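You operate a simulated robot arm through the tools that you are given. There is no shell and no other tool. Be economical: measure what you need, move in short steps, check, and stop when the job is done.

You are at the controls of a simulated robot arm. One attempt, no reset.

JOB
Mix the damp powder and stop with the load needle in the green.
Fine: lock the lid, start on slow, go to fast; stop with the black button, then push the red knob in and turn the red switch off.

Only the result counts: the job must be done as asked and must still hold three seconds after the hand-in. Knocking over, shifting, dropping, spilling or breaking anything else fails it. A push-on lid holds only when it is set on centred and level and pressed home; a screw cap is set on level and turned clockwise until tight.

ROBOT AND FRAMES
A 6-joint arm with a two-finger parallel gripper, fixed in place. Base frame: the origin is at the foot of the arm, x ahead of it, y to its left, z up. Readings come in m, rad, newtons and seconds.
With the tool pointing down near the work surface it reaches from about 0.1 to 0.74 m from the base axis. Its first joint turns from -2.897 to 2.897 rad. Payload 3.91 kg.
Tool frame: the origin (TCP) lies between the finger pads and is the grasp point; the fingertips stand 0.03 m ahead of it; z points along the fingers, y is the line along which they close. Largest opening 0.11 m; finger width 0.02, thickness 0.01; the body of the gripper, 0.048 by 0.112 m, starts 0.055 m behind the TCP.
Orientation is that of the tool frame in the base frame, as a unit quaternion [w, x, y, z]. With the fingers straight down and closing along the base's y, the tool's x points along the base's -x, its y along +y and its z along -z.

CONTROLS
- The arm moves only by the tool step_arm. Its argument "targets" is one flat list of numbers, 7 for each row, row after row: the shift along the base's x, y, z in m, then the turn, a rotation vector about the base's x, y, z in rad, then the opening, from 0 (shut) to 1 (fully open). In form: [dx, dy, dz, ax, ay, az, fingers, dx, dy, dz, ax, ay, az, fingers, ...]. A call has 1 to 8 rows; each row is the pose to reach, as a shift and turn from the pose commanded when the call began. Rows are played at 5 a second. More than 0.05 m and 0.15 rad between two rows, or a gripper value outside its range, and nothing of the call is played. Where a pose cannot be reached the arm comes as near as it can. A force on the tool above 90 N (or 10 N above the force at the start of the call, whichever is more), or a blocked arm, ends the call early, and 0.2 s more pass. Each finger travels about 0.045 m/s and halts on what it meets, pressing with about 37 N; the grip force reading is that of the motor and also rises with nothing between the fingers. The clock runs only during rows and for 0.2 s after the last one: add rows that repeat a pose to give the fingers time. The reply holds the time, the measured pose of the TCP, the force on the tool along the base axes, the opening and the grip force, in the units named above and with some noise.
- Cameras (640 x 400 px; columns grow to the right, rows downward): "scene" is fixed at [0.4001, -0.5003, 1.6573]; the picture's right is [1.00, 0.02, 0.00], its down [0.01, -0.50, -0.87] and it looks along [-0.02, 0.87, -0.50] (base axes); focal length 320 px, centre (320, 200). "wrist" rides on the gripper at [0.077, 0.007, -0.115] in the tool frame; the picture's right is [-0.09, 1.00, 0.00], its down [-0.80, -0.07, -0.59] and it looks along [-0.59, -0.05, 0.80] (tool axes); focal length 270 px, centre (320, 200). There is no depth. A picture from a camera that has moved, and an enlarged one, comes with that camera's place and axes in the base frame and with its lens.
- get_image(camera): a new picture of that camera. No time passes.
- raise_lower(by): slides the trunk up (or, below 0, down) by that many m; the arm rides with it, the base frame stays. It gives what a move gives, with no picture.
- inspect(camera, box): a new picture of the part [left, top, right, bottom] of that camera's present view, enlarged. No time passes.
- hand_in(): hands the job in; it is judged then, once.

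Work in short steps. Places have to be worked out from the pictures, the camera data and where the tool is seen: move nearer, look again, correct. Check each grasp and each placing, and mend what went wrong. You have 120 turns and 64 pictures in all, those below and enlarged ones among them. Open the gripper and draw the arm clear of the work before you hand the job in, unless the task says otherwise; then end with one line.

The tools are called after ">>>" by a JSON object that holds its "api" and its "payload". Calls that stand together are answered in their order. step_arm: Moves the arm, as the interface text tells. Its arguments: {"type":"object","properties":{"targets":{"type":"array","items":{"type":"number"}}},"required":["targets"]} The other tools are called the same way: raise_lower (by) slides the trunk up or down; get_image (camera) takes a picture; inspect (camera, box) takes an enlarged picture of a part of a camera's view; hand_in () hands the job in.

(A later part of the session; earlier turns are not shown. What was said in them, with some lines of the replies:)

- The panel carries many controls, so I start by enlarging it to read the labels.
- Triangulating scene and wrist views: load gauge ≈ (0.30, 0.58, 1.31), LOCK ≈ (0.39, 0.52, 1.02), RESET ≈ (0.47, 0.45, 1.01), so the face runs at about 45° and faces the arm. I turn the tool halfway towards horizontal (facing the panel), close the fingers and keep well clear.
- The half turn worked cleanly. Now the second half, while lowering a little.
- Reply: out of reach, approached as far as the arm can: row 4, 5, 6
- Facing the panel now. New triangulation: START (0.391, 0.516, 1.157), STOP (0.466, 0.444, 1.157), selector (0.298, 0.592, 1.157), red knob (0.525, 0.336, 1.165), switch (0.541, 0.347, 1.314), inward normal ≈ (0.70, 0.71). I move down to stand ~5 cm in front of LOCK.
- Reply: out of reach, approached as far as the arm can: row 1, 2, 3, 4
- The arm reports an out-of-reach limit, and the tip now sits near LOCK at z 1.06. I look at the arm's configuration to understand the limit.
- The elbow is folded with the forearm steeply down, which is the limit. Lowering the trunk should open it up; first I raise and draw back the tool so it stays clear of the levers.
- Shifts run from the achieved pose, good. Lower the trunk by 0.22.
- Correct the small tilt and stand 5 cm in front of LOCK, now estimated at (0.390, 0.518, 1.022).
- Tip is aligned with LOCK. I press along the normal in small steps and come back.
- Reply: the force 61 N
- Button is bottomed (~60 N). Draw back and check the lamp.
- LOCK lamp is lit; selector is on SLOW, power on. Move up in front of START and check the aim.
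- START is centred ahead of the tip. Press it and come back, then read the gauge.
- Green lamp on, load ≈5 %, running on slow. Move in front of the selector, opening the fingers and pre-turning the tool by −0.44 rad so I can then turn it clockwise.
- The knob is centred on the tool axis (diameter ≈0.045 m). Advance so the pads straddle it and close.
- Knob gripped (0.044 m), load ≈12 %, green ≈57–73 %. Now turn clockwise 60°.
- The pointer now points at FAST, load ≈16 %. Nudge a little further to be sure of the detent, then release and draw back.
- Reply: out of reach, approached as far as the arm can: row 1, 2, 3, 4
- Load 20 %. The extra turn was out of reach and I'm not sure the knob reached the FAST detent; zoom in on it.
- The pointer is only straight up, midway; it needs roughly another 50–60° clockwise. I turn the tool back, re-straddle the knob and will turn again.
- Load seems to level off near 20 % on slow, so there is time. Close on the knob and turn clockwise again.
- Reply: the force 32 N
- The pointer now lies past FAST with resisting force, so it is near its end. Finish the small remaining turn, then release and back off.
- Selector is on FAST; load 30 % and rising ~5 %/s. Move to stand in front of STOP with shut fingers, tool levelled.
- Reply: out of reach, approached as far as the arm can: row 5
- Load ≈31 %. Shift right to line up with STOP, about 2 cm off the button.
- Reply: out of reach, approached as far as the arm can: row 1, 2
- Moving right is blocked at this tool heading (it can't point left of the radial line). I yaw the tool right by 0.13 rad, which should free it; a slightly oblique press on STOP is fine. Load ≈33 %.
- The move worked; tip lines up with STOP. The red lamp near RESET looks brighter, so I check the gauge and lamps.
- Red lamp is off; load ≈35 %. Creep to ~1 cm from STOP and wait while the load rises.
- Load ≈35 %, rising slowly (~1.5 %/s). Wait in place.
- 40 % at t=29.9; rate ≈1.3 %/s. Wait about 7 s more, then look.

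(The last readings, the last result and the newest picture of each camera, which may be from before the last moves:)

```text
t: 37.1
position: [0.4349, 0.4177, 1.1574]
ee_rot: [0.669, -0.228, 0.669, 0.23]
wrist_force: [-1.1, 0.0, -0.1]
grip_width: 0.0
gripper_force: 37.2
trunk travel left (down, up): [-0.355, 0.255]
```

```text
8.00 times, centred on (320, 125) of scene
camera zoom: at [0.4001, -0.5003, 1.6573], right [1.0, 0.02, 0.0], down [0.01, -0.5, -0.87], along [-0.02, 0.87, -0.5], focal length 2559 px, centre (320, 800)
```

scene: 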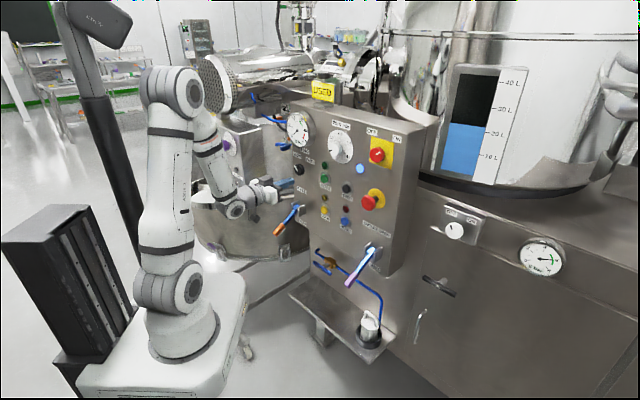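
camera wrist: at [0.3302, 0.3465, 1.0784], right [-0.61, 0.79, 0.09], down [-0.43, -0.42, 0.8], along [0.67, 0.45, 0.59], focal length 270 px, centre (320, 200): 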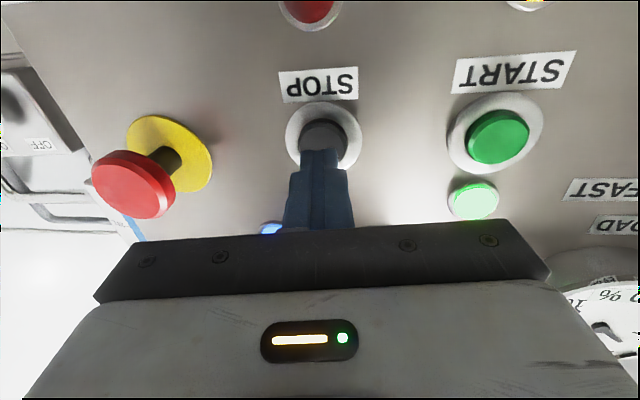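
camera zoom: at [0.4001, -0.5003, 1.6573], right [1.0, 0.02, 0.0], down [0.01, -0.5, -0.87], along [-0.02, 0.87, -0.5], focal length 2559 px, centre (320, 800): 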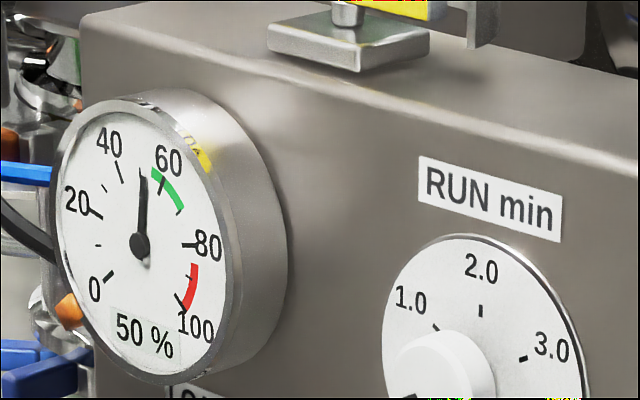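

≈50.5 % at t=37.1, rate ≈1.45 %/s; green ≈55–71. Wait ~7 s more, then check.

>>> {"api": "step_arm", "payload": {"targets": [0, 0, 0, 0, 0, 0, 0, 0, 0, 0, 0, 0, 0, 0, 0, 0, 0, 0, 0, 0, 0, 0, 0, 0, 0, 0, 0, 0, 0, 0, 0, 0, 0, 0, 0, 0, 0, 0, 0, 0, 0, 0, 0, 0, 0, 0, 0, 0, 0, 0, 0, 0, 0, 0, 0, 0]}}

>>> {"api": "step_arm", "payload": {"targets": [0, 0, 0, 0, 0, 0, 0, 0, 0, 0, 0, 0, 0, 0, 0, 0, 0, 0, 0, 0, 0, 0, 0, 0, 0, 0, 0, 0, 0, 0, 0, 0, 0, 0, 0, 0, 0, 0, 0, 0, 0, 0, 0, 0, 0, 0, 0, 0, 0, 0, 0, 0, 0, 0, 0, 0]}}

>>> {"api": "step_arm", "payload": {"targets": [0, 0, 0, 0, 0, 0, 0, 0, 0, 0, 0, 0, 0, 0, 0, 0, 0, 0, 0, 0, 0, 0, 0, 0, 0, 0, 0, 0, 0, 0, 0, 0, 0, 0, 0, 0, 0, 0, 0, 0, 0, 0, 0, 0, 0, 0, 0, 0, 0, 0, 0, 0, 0, 0, 0, 0]}}

>>> {"api": "step_arm", "payload": {"targets": [0, 0, 0, 0, 0, 0, 0, 0, 0, 0, 0, 0, 0, 0, 0, 0, 0, 0, 0, 0, 0, 0, 0, 0, 0, 0, 0, 0, 0, 0, 0, 0, 0, 0, 0, 0, 0, 0, 0, 0, 0, 0, 0, 0, 0, 0, 0, 0, 0]}}

>>> {"api": "inspect", "payload": {"camera": "scene", "box": [280, 100, 360, 150]}}

```text
t: 38.9
position: [0.4336, 0.4184, 1.1569]
ee_rot: [0.669, -0.227, 0.67, 0.23]
wrist_force: [0.0, 0.2, 0.5]
grip_width: 0.0001
gripper_force: 37.0
trunk travel left (down, up): [-0.355, 0.255]
```

```text
t: 40.7
position: [0.4345, 0.419, 1.1573]
ee_rot: [0.669, -0.227, 0.669, 0.229]
wrist_force: [-0.3, -0.5, 0.8]
grip_width: 0.0002
gripper_force: 37.1
trunk travel left (down, up): [-0.355, 0.255]
```

```text
t: 42.5
position: [0.4344, 0.4181, 1.1564]
ee_rot: [0.669, -0.227, 0.67, 0.23]
wrist_force: [0.3, -0.3, 0.3]
grip_width: 0.0002
gripper_force: 37.0
trunk travel left (down, up): [-0.355, 0.255]
```

```text
t: 44.1
position: [0.4343, 0.4187, 1.156]
ee_rot: [0.669, -0.227, 0.67, 0.23]
wrist_force: [0.3, -0.8, -0.4]
grip_width: 0.0
gripper_force: 36.8
trunk travel left (down, up): [-0.355, 0.255]
```

```text
8.00 times, centred on (320, 125) of scene
camera zoom: at [0.4001, -0.5003, 1.6573], right [1.0, 0.02, 0.0], down [0.01, -0.5, -0.87], along [-0.02, 0.87, -0.5], focal length 2559 px, centre (320, 800)
```

zoom: 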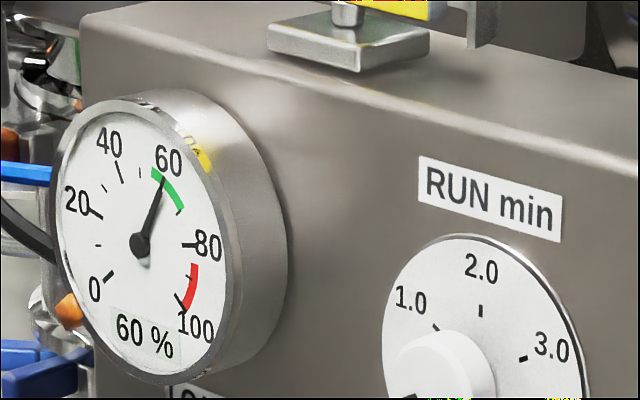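

60 %, inside green. Press STOP now and come back off it.

>>> {"api": "step_arm", "payload": {"targets": [0.008, 0.0061, 0, 0, 0, 0, 0, 0.0127, 0.0097, 0, 0, 0, 0, 0, 0.015, 0.0115, 0, 0, 0, 0, 0, 0.015, 0.0115, 0, 0, 0, 0, 0, 0, 0, 0, 0, 0, 0, 0, -0.012, -0.01, 0, 0, 0, 0, 0]}}

>>> {"api": "inspect", "payload": {"camera": "scene", "box": [280, 100, 400, 220]}}

```text
t: 45.5
position: [0.4234, 0.4072, 1.1582]
ee_rot: [0.67, -0.225, 0.669, 0.229]
wrist_force: [0.4, -0.1, 0.0]
grip_width: 0.0003
gripper_force: 36.8
trunk travel left (down, up): [-0.355, 0.255]
```

```text
3.33 times, centred on (340, 160) of scene
camera zoom: at [0.4001, -0.5003, 1.6573], right [1.0, 0.02, 0.0], down [0.01, -0.5, -0.87], along [-0.02, 0.87, -0.5], focal length 1066 px, centre (253, 333)
```

zoom: 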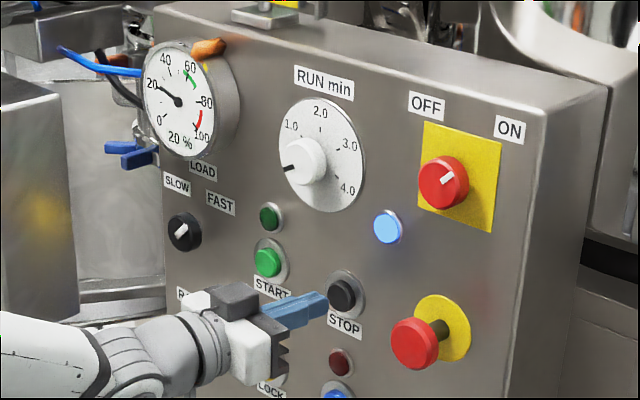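

The mixer stopped (green lamp off) with the load having been ≈62 %. Next the red knob at ≈ (0.528, 0.334, 1.167): retreat, yaw right to 28°, and stand 4 cm in front of it.

>>> {"api": "step_arm", "payload": {"targets": [-0.02, -0.03, 0.003, 0, 0, 0, 0, -0.005, -0.07, 0.006, 0, 0, -0.055, 0, 0.02, -0.1, 0.009, 0, 0, -0.11, 0, 0.05, -0.1156, 0.009, 0, 0, -0.166, 0]}}

>>> {"api": "get_image", "payload": {"camera": "wrist"}}

```text
t: 46.5
position: [0.4733, 0.2942, 1.1687]
ee_rot: [0.686, -0.171, 0.686, 0.173]
wrist_force: [0.5, 0.0, 0.0]
grip_width: 0.0001
gripper_force: 36.8
trunk travel left (down, up): [-0.355, 0.255]
```

```text
23 pictures are left
camera wrist: at [0.3692, 0.245, 1.0916], right [-0.47, 0.88, 0.09], down [-0.49, -0.34, 0.8], along [0.73, 0.33, 0.59], focal length 270 px, centre (320, 200)
```

wrist: 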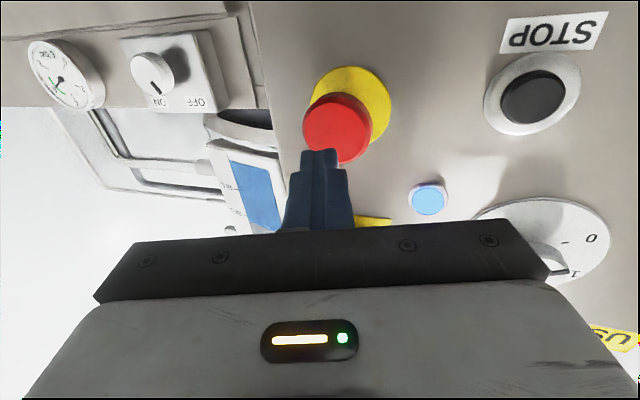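

The knob is straight ahead at ≈ (0.526, 0.336, 1.163). Push it in along the panel normal in small steps.

>>> {"api": "step_arm", "payload": {"targets": [0.02, 0.021, -0.005, 0, 0, 0, 0, 0.0265, 0.0275, -0.005, 0, 0, 0, 0, 0.0305, 0.0315, -0.005, 0, 0, 0, 0, 0.0345, 0.0355, -0.005, 0, 0, 0, 0, 0.0375, 0.0385, -0.005, 0, 0, 0, 0, 0.0375, 0.0385, -0.005, 0, 0, 0, 0]}}

>>> {"api": "get_image", "payload": {"camera": "wrist"}}

```text
t: 47.6
position: [0.4996, 0.3197, 1.1635]
ee_rot: [0.686, -0.168, 0.686, 0.173]
wrist_force: [-54.8, -45.8, 1.4]
grip_width: 0.0001
gripper_force: 37.1
trunk travel left (down, up): [-0.355, 0.255]
stopped in row 5: the force on the tool passed its limit (the readings are from after the stop); the commanded pose is now the measured one
```

```text
22 pictures are left
camera wrist: at [0.3941, 0.2728, 1.0863], right [-0.47, 0.88, 0.09], down [-0.49, -0.35, 0.8], along [0.74, 0.33, 0.59], focal length 270 px, centre (320, 200)
```

wrist: 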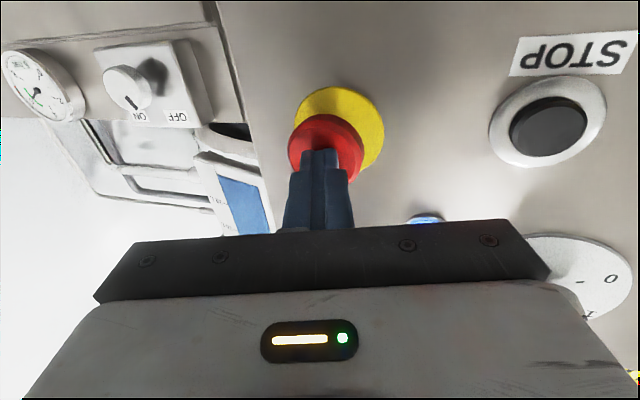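

The push ended at the force limit. Back off and check whether the knob stayed in.

>>> {"api": "step_arm", "payload": {"targets": [-0.02, -0.02, 0, 0, 0, 0, 0, -0.035, -0.035, 0, 0, 0, 0, 0]}}

>>> {"api": "inspect", "payload": {"camera": "scene", "box": [320, 130, 420, 220]}}

>>> {"api": "get_image", "payload": {"camera": "wrist"}}

```text
t: 48.2
position: [0.4732, 0.2939, 1.1581]
ee_rot: [0.683, -0.171, 0.69, 0.171]
wrist_force: [0.1, -0.4, 0.3]
grip_width: 0.0
gripper_force: 37.9
trunk travel left (down, up): [-0.355, 0.255]
```

```text
4.44 times, centred on (370, 175) of scene
camera zoom: at [0.4001, -0.5003, 1.6573], right [1.0, 0.02, 0.0], down [0.01, -0.5, -0.87], along [-0.02, 0.87, -0.5], focal length 1421 px, centre (98, 311)
```

zoom: 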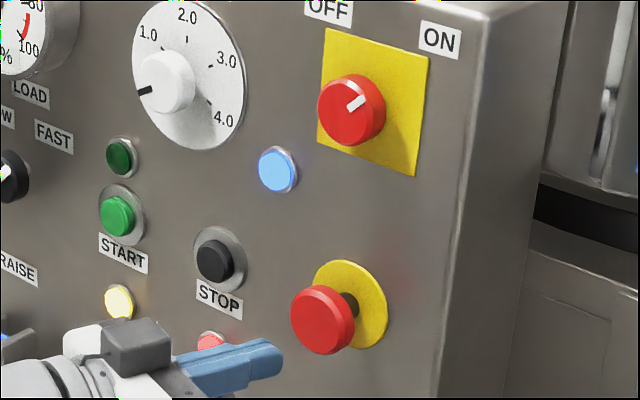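

```text
20 pictures are left
camera wrist: at [0.3674, 0.2455, 1.0816], right [-0.47, 0.88, 0.09], down [-0.48, -0.34, 0.81], along [0.74, 0.33, 0.58], focal length 270 px, centre (320, 200)
```

wrist: 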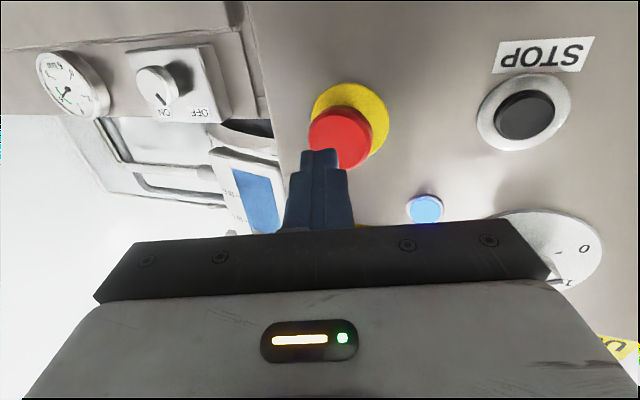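

Red lamp by RESET is lit and the knob sits ≈1 cm further in: it latched. Now raise the trunk by 0.155 so the tool comes in front of the red switch (z ≈ 1.314).

>>> {"api": "raise_lower", "payload": {"by": 0.155}}

>>> {"api": "get_image", "payload": {"camera": "wrist"}}

```text
t: 50.0
position: [0.4721, 0.2941, 1.3131]
ee_rot: [0.684, -0.17, 0.689, 0.171]
wrist_force: [0.2, -0.6, -0.2]
grip_width: 0.0
gripper_force: 36.8
trunk travel left (down, up): [-0.51, 0.1]
```

```text
19 pictures are left
camera wrist: at [0.3669, 0.2454, 1.237], right [-0.47, 0.88, 0.09], down [-0.48, -0.34, 0.81], along [0.74, 0.33, 0.59], focal length 270 px, centre (320, 200)
```

wrist: 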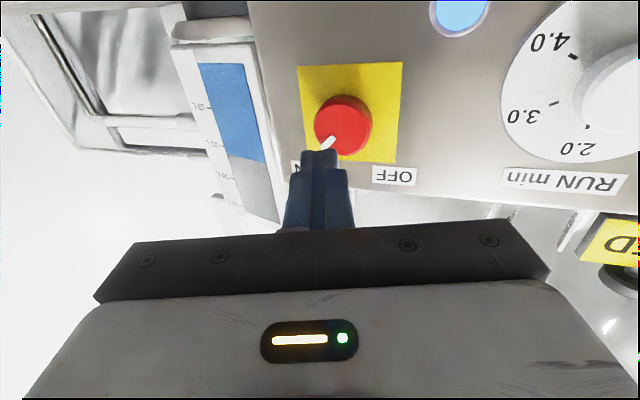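

Switch front ≈ (0.539, 0.349, 1.312), Ø≈0.043, pointer to ON. It must go counter-clockwise, so I pre-roll the tool by −0.87 rad with fingers open, leaving room to roll on in the same direction.

>>> {"api": "step_arm", "payload": {"targets": [0, 0, 0, -0.128, -0.068, 0, 0.6, 0, 0, 0, -0.256, -0.136, 0, 0.6, 0, 0, 0, -0.384, -0.204, 0, 0.6, 0, 0, 0, -0.512, -0.272, 0, 0.6, 0, 0, 0, -0.64, -0.34, 0, 0.6, 0, 0, 0, -0.768, -0.408, 0, 0.6]}}

>>> {"api": "get_image", "payload": {"camera": "wrist"}}

```text
t: 51.4
position: [0.4725, 0.2934, 1.3136]
ee_rot: [0.692, -0.443, 0.553, -0.136]
wrist_force: [0.5, -0.1, 0.6]
grip_width: 0.0659
gripper_force: 0.0
trunk travel left (down, up): [-0.51, 0.1]
```

```text
18 pictures are left
camera wrist: at [0.3953, 0.1918, 1.2586], right [-0.33, 0.63, -0.7], down [-0.79, 0.23, 0.57], along [0.52, 0.74, 0.42], focal length 270 px, centre (320, 200)
```

wrist: 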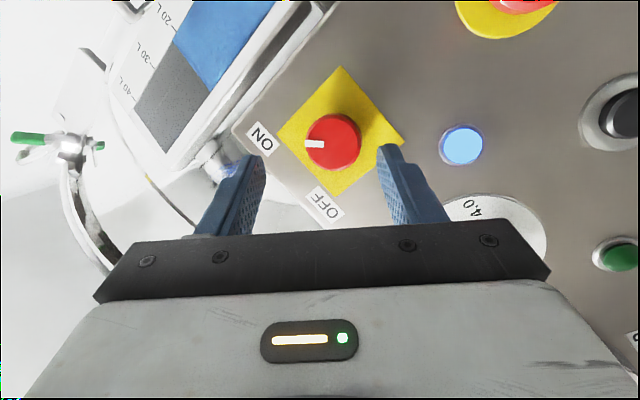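

Clear view: knob between the fingers, pointer at ON, OFF 90° counter-clockwise. Approach and close.

>>> {"api": "step_arm", "payload": {"targets": [0.02, 0.019, -0.001, 0, 0, 0, 0.6, 0.038, 0.036, -0.001, 0, 0, 0, 0.6, 0.051, 0.049, -0.001, 0, 0, 0, 0.6, 0.051, 0.049, -0.001, 0, 0, 0, 0.2, 0.051, 0.049, -0.001, 0, 0, 0, 0.2, 0.051, 0.049, -0.001, 0, 0, 0, 0.2]}}

>>> {"api": "get_image", "payload": {"camera": "wrist"}}

```text
t: 52.8
position: [0.5228, 0.3425, 1.3164]
ee_rot: [0.694, -0.441, 0.553, -0.135]
wrist_force: [8.8, -2.4, 19.4]
grip_width: 0.0449
gripper_force: 44.5
trunk travel left (down, up): [-0.51, 0.1]
```

```text
17 pictures are left
camera wrist: at [0.4465, 0.2408, 1.2605], right [-0.33, 0.63, -0.7], down [-0.79, 0.22, 0.57], along [0.52, 0.74, 0.43], focal length 270 px, centre (320, 200)
```

wrist: 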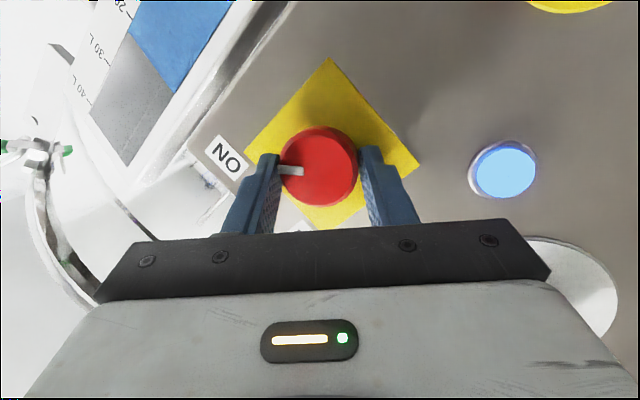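

Gripped at 0.045. Roll the tool counter-clockwise ~1.0 rad.

>>> {"api": "step_arm", "payload": {"targets": [0, 0, 0.003, -0.128, -0.068, 0, 0.2, 0, 0, 0.003, -0.256, -0.136, 0, 0.2, 0, 0, 0.003, -0.384, -0.204, 0, 0.2, 0, 0, 0.003, -0.512, -0.272, 0, 0.2, 0, 0, 0.003, -0.64, -0.34, 0, 0.2, 0, 0, 0.003, -0.768, -0.408, 0, 0.2, 0, 0, 0.003, -0.896, -0.476, 0, 0.2]}}

>>> {"api": "get_image", "payload": {"camera": "wrist"}}

```text
t: 54.4
position: [0.5242, 0.3429, 1.3144]
ee_rot: [-0.54, 0.655, -0.268, 0.456]
wrist_force: [-0.9, -1.6, -5.9]
grip_width: 0.0444
gripper_force: 44.6
trunk travel left (down, up): [-0.51, 0.1]
```

```text
16 pictures are left
camera wrist: at [0.4565, 0.2224, 1.3312], right [0.1, -0.2, -0.97], down [-0.89, 0.42, -0.18], along [0.44, 0.89, -0.13], focal length 270 px, centre (320, 200)
```

wrist: 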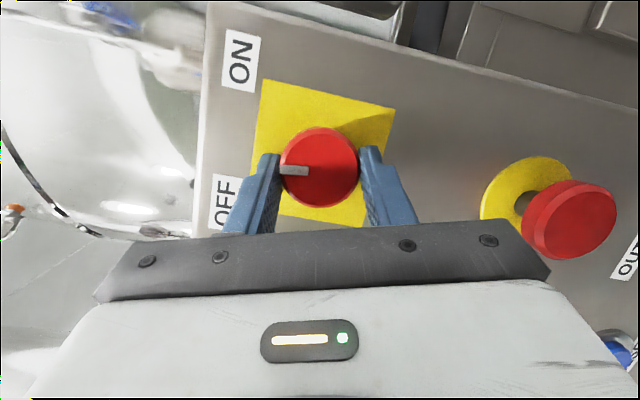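

The knob follows without slipping. Continue another ~0.7 rad to OFF.

>>> {"api": "step_arm", "payload": {"targets": [0, 0, 0, -0.128, -0.068, 0, 0.2, 0, 0, 0, -0.256, -0.136, 0, 0.2, 0, 0, 0, -0.384, -0.204, 0, 0.2, 0, 0, 0, -0.512, -0.272, 0, 0.2, 0, 0, 0, -0.62, -0.329, 0, 0.2]}}

>>> {"api": "get_image", "payload": {"camera": "wrist"}}

```text
t: 55.6
position: [0.5241, 0.3398, 1.3168]
ee_rot: [-0.354, 0.704, -0.027, 0.615]
wrist_force: [-1.6, -10.5, -8.6]
grip_width: 0.045
gripper_force: 45.9
trunk travel left (down, up): [-0.51, 0.1]
```

```text
15 pictures are left
camera wrist: at [0.4442, 0.2453, 1.3765], right [0.37, -0.7, -0.6], down [-0.75, 0.16, -0.65], along [0.55, 0.69, -0.47], focal length 270 px, centre (320, 200)
```

wrist: 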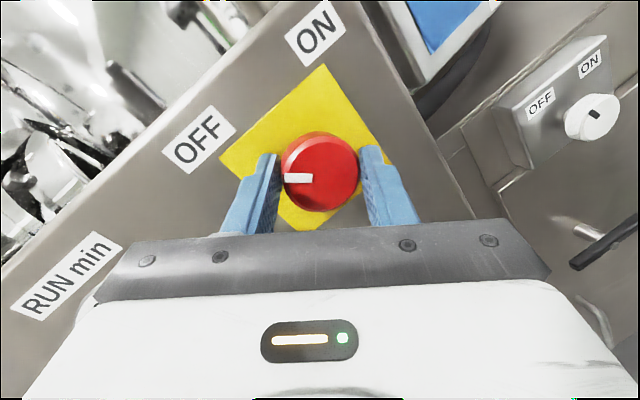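

Pointer now lies towards OFF. Release, back off and check lamp and pointer.

>>> {"api": "step_arm", "payload": {"targets": [0, 0, 0, 0, 0, 0, 0.6, 0, 0, 0, 0, 0, 0, 0.6, 0, 0, 0, 0, 0, 0, 0.6, -0.025, -0.025, 0, 0, 0, 0, 0.6, -0.055, -0.055, 0, 0, 0, 0, 0.6]}}

>>> {"api": "get_image", "payload": {"camera": "wrist"}}

>>> {"api": "inspect", "payload": {"camera": "scene", "box": [300, 120, 420, 220]}}

```text
t: 56.8
position: [0.4685, 0.2878, 1.3168]
ee_rot: [-0.355, 0.703, -0.025, 0.616]
wrist_force: [-0.9, -0.2, 0.8]
grip_width: 0.066
gripper_force: 0.1
trunk travel left (down, up): [-0.51, 0.1]
```

```text
14 pictures are left
camera wrist: at [0.3879, 0.1925, 1.377], right [0.38, -0.7, -0.6], down [-0.75, 0.15, -0.65], along [0.55, 0.69, -0.47], focal length 270 px, centre (320, 200)
```

wrist: 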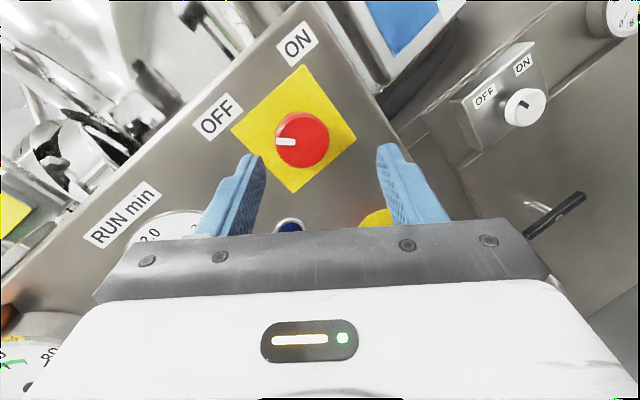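

```text
4.00 times, centred on (360, 170) of scene
camera zoom: at [0.4001, -0.5003, 1.6573], right [1.0, 0.02, 0.0], down [0.01, -0.5, -0.87], along [-0.02, 0.87, -0.5], focal length 1279 px, centre (160, 320)
```

zoom: 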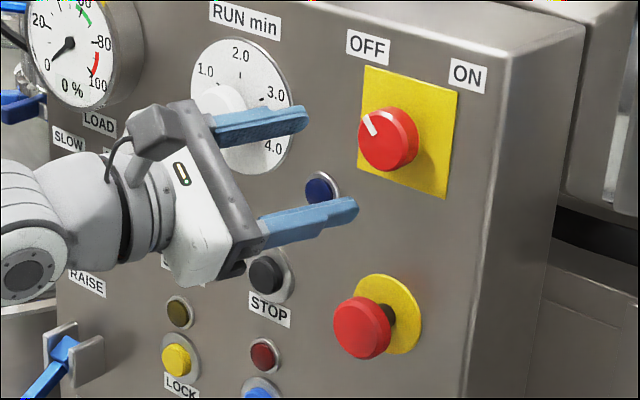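

Power lamp dark, pointer on OFF, red knob still in, everything else untouched. Draw the arm further clear with open fingers.

>>> {"api": "step_arm", "payload": {"targets": [-0.03, -0.02, 0, 0, 0, 0, 0.8, -0.06, -0.04, 0, 0, 0, 0, 1, -0.08, -0.06, 0, 0, 0, 0, 1, -0.08, -0.06, 0, 0, 0, 0, 1]}}

>>> {"api": "get_image", "payload": {"camera": "scene"}}

```text
t: 57.8
position: [0.3888, 0.2281, 1.3147]
ee_rot: [-0.354, 0.704, -0.026, 0.614]
wrist_force: [-0.2, -0.1, 0.5]
grip_width: 0.11
gripper_force: 0.1
trunk travel left (down, up): [-0.51, 0.1]
```

```text
12 pictures are left
```

scene: 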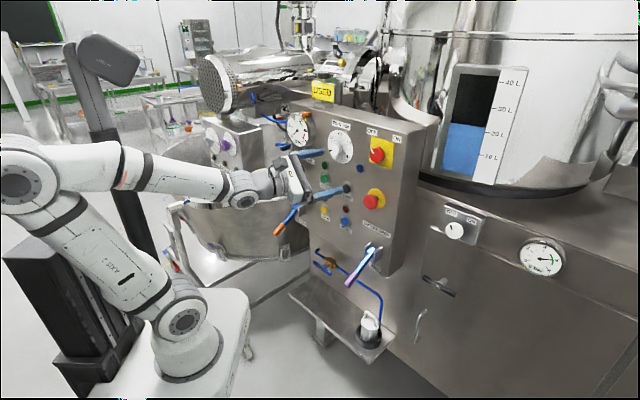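

The arm is clear and all controls are in their final state, so I hand in.

>>> {"api": "hand_in", "payload": {}}

```text
The job is handed in.
```

The job is done and handed in: I locked the lid, mixed on slow then fast, and pressed the black button just after the load needle read 60 %, in the green. The red knob is pushed in and the red switch is off. With the mixer stopped the needle has since dropped to zero.
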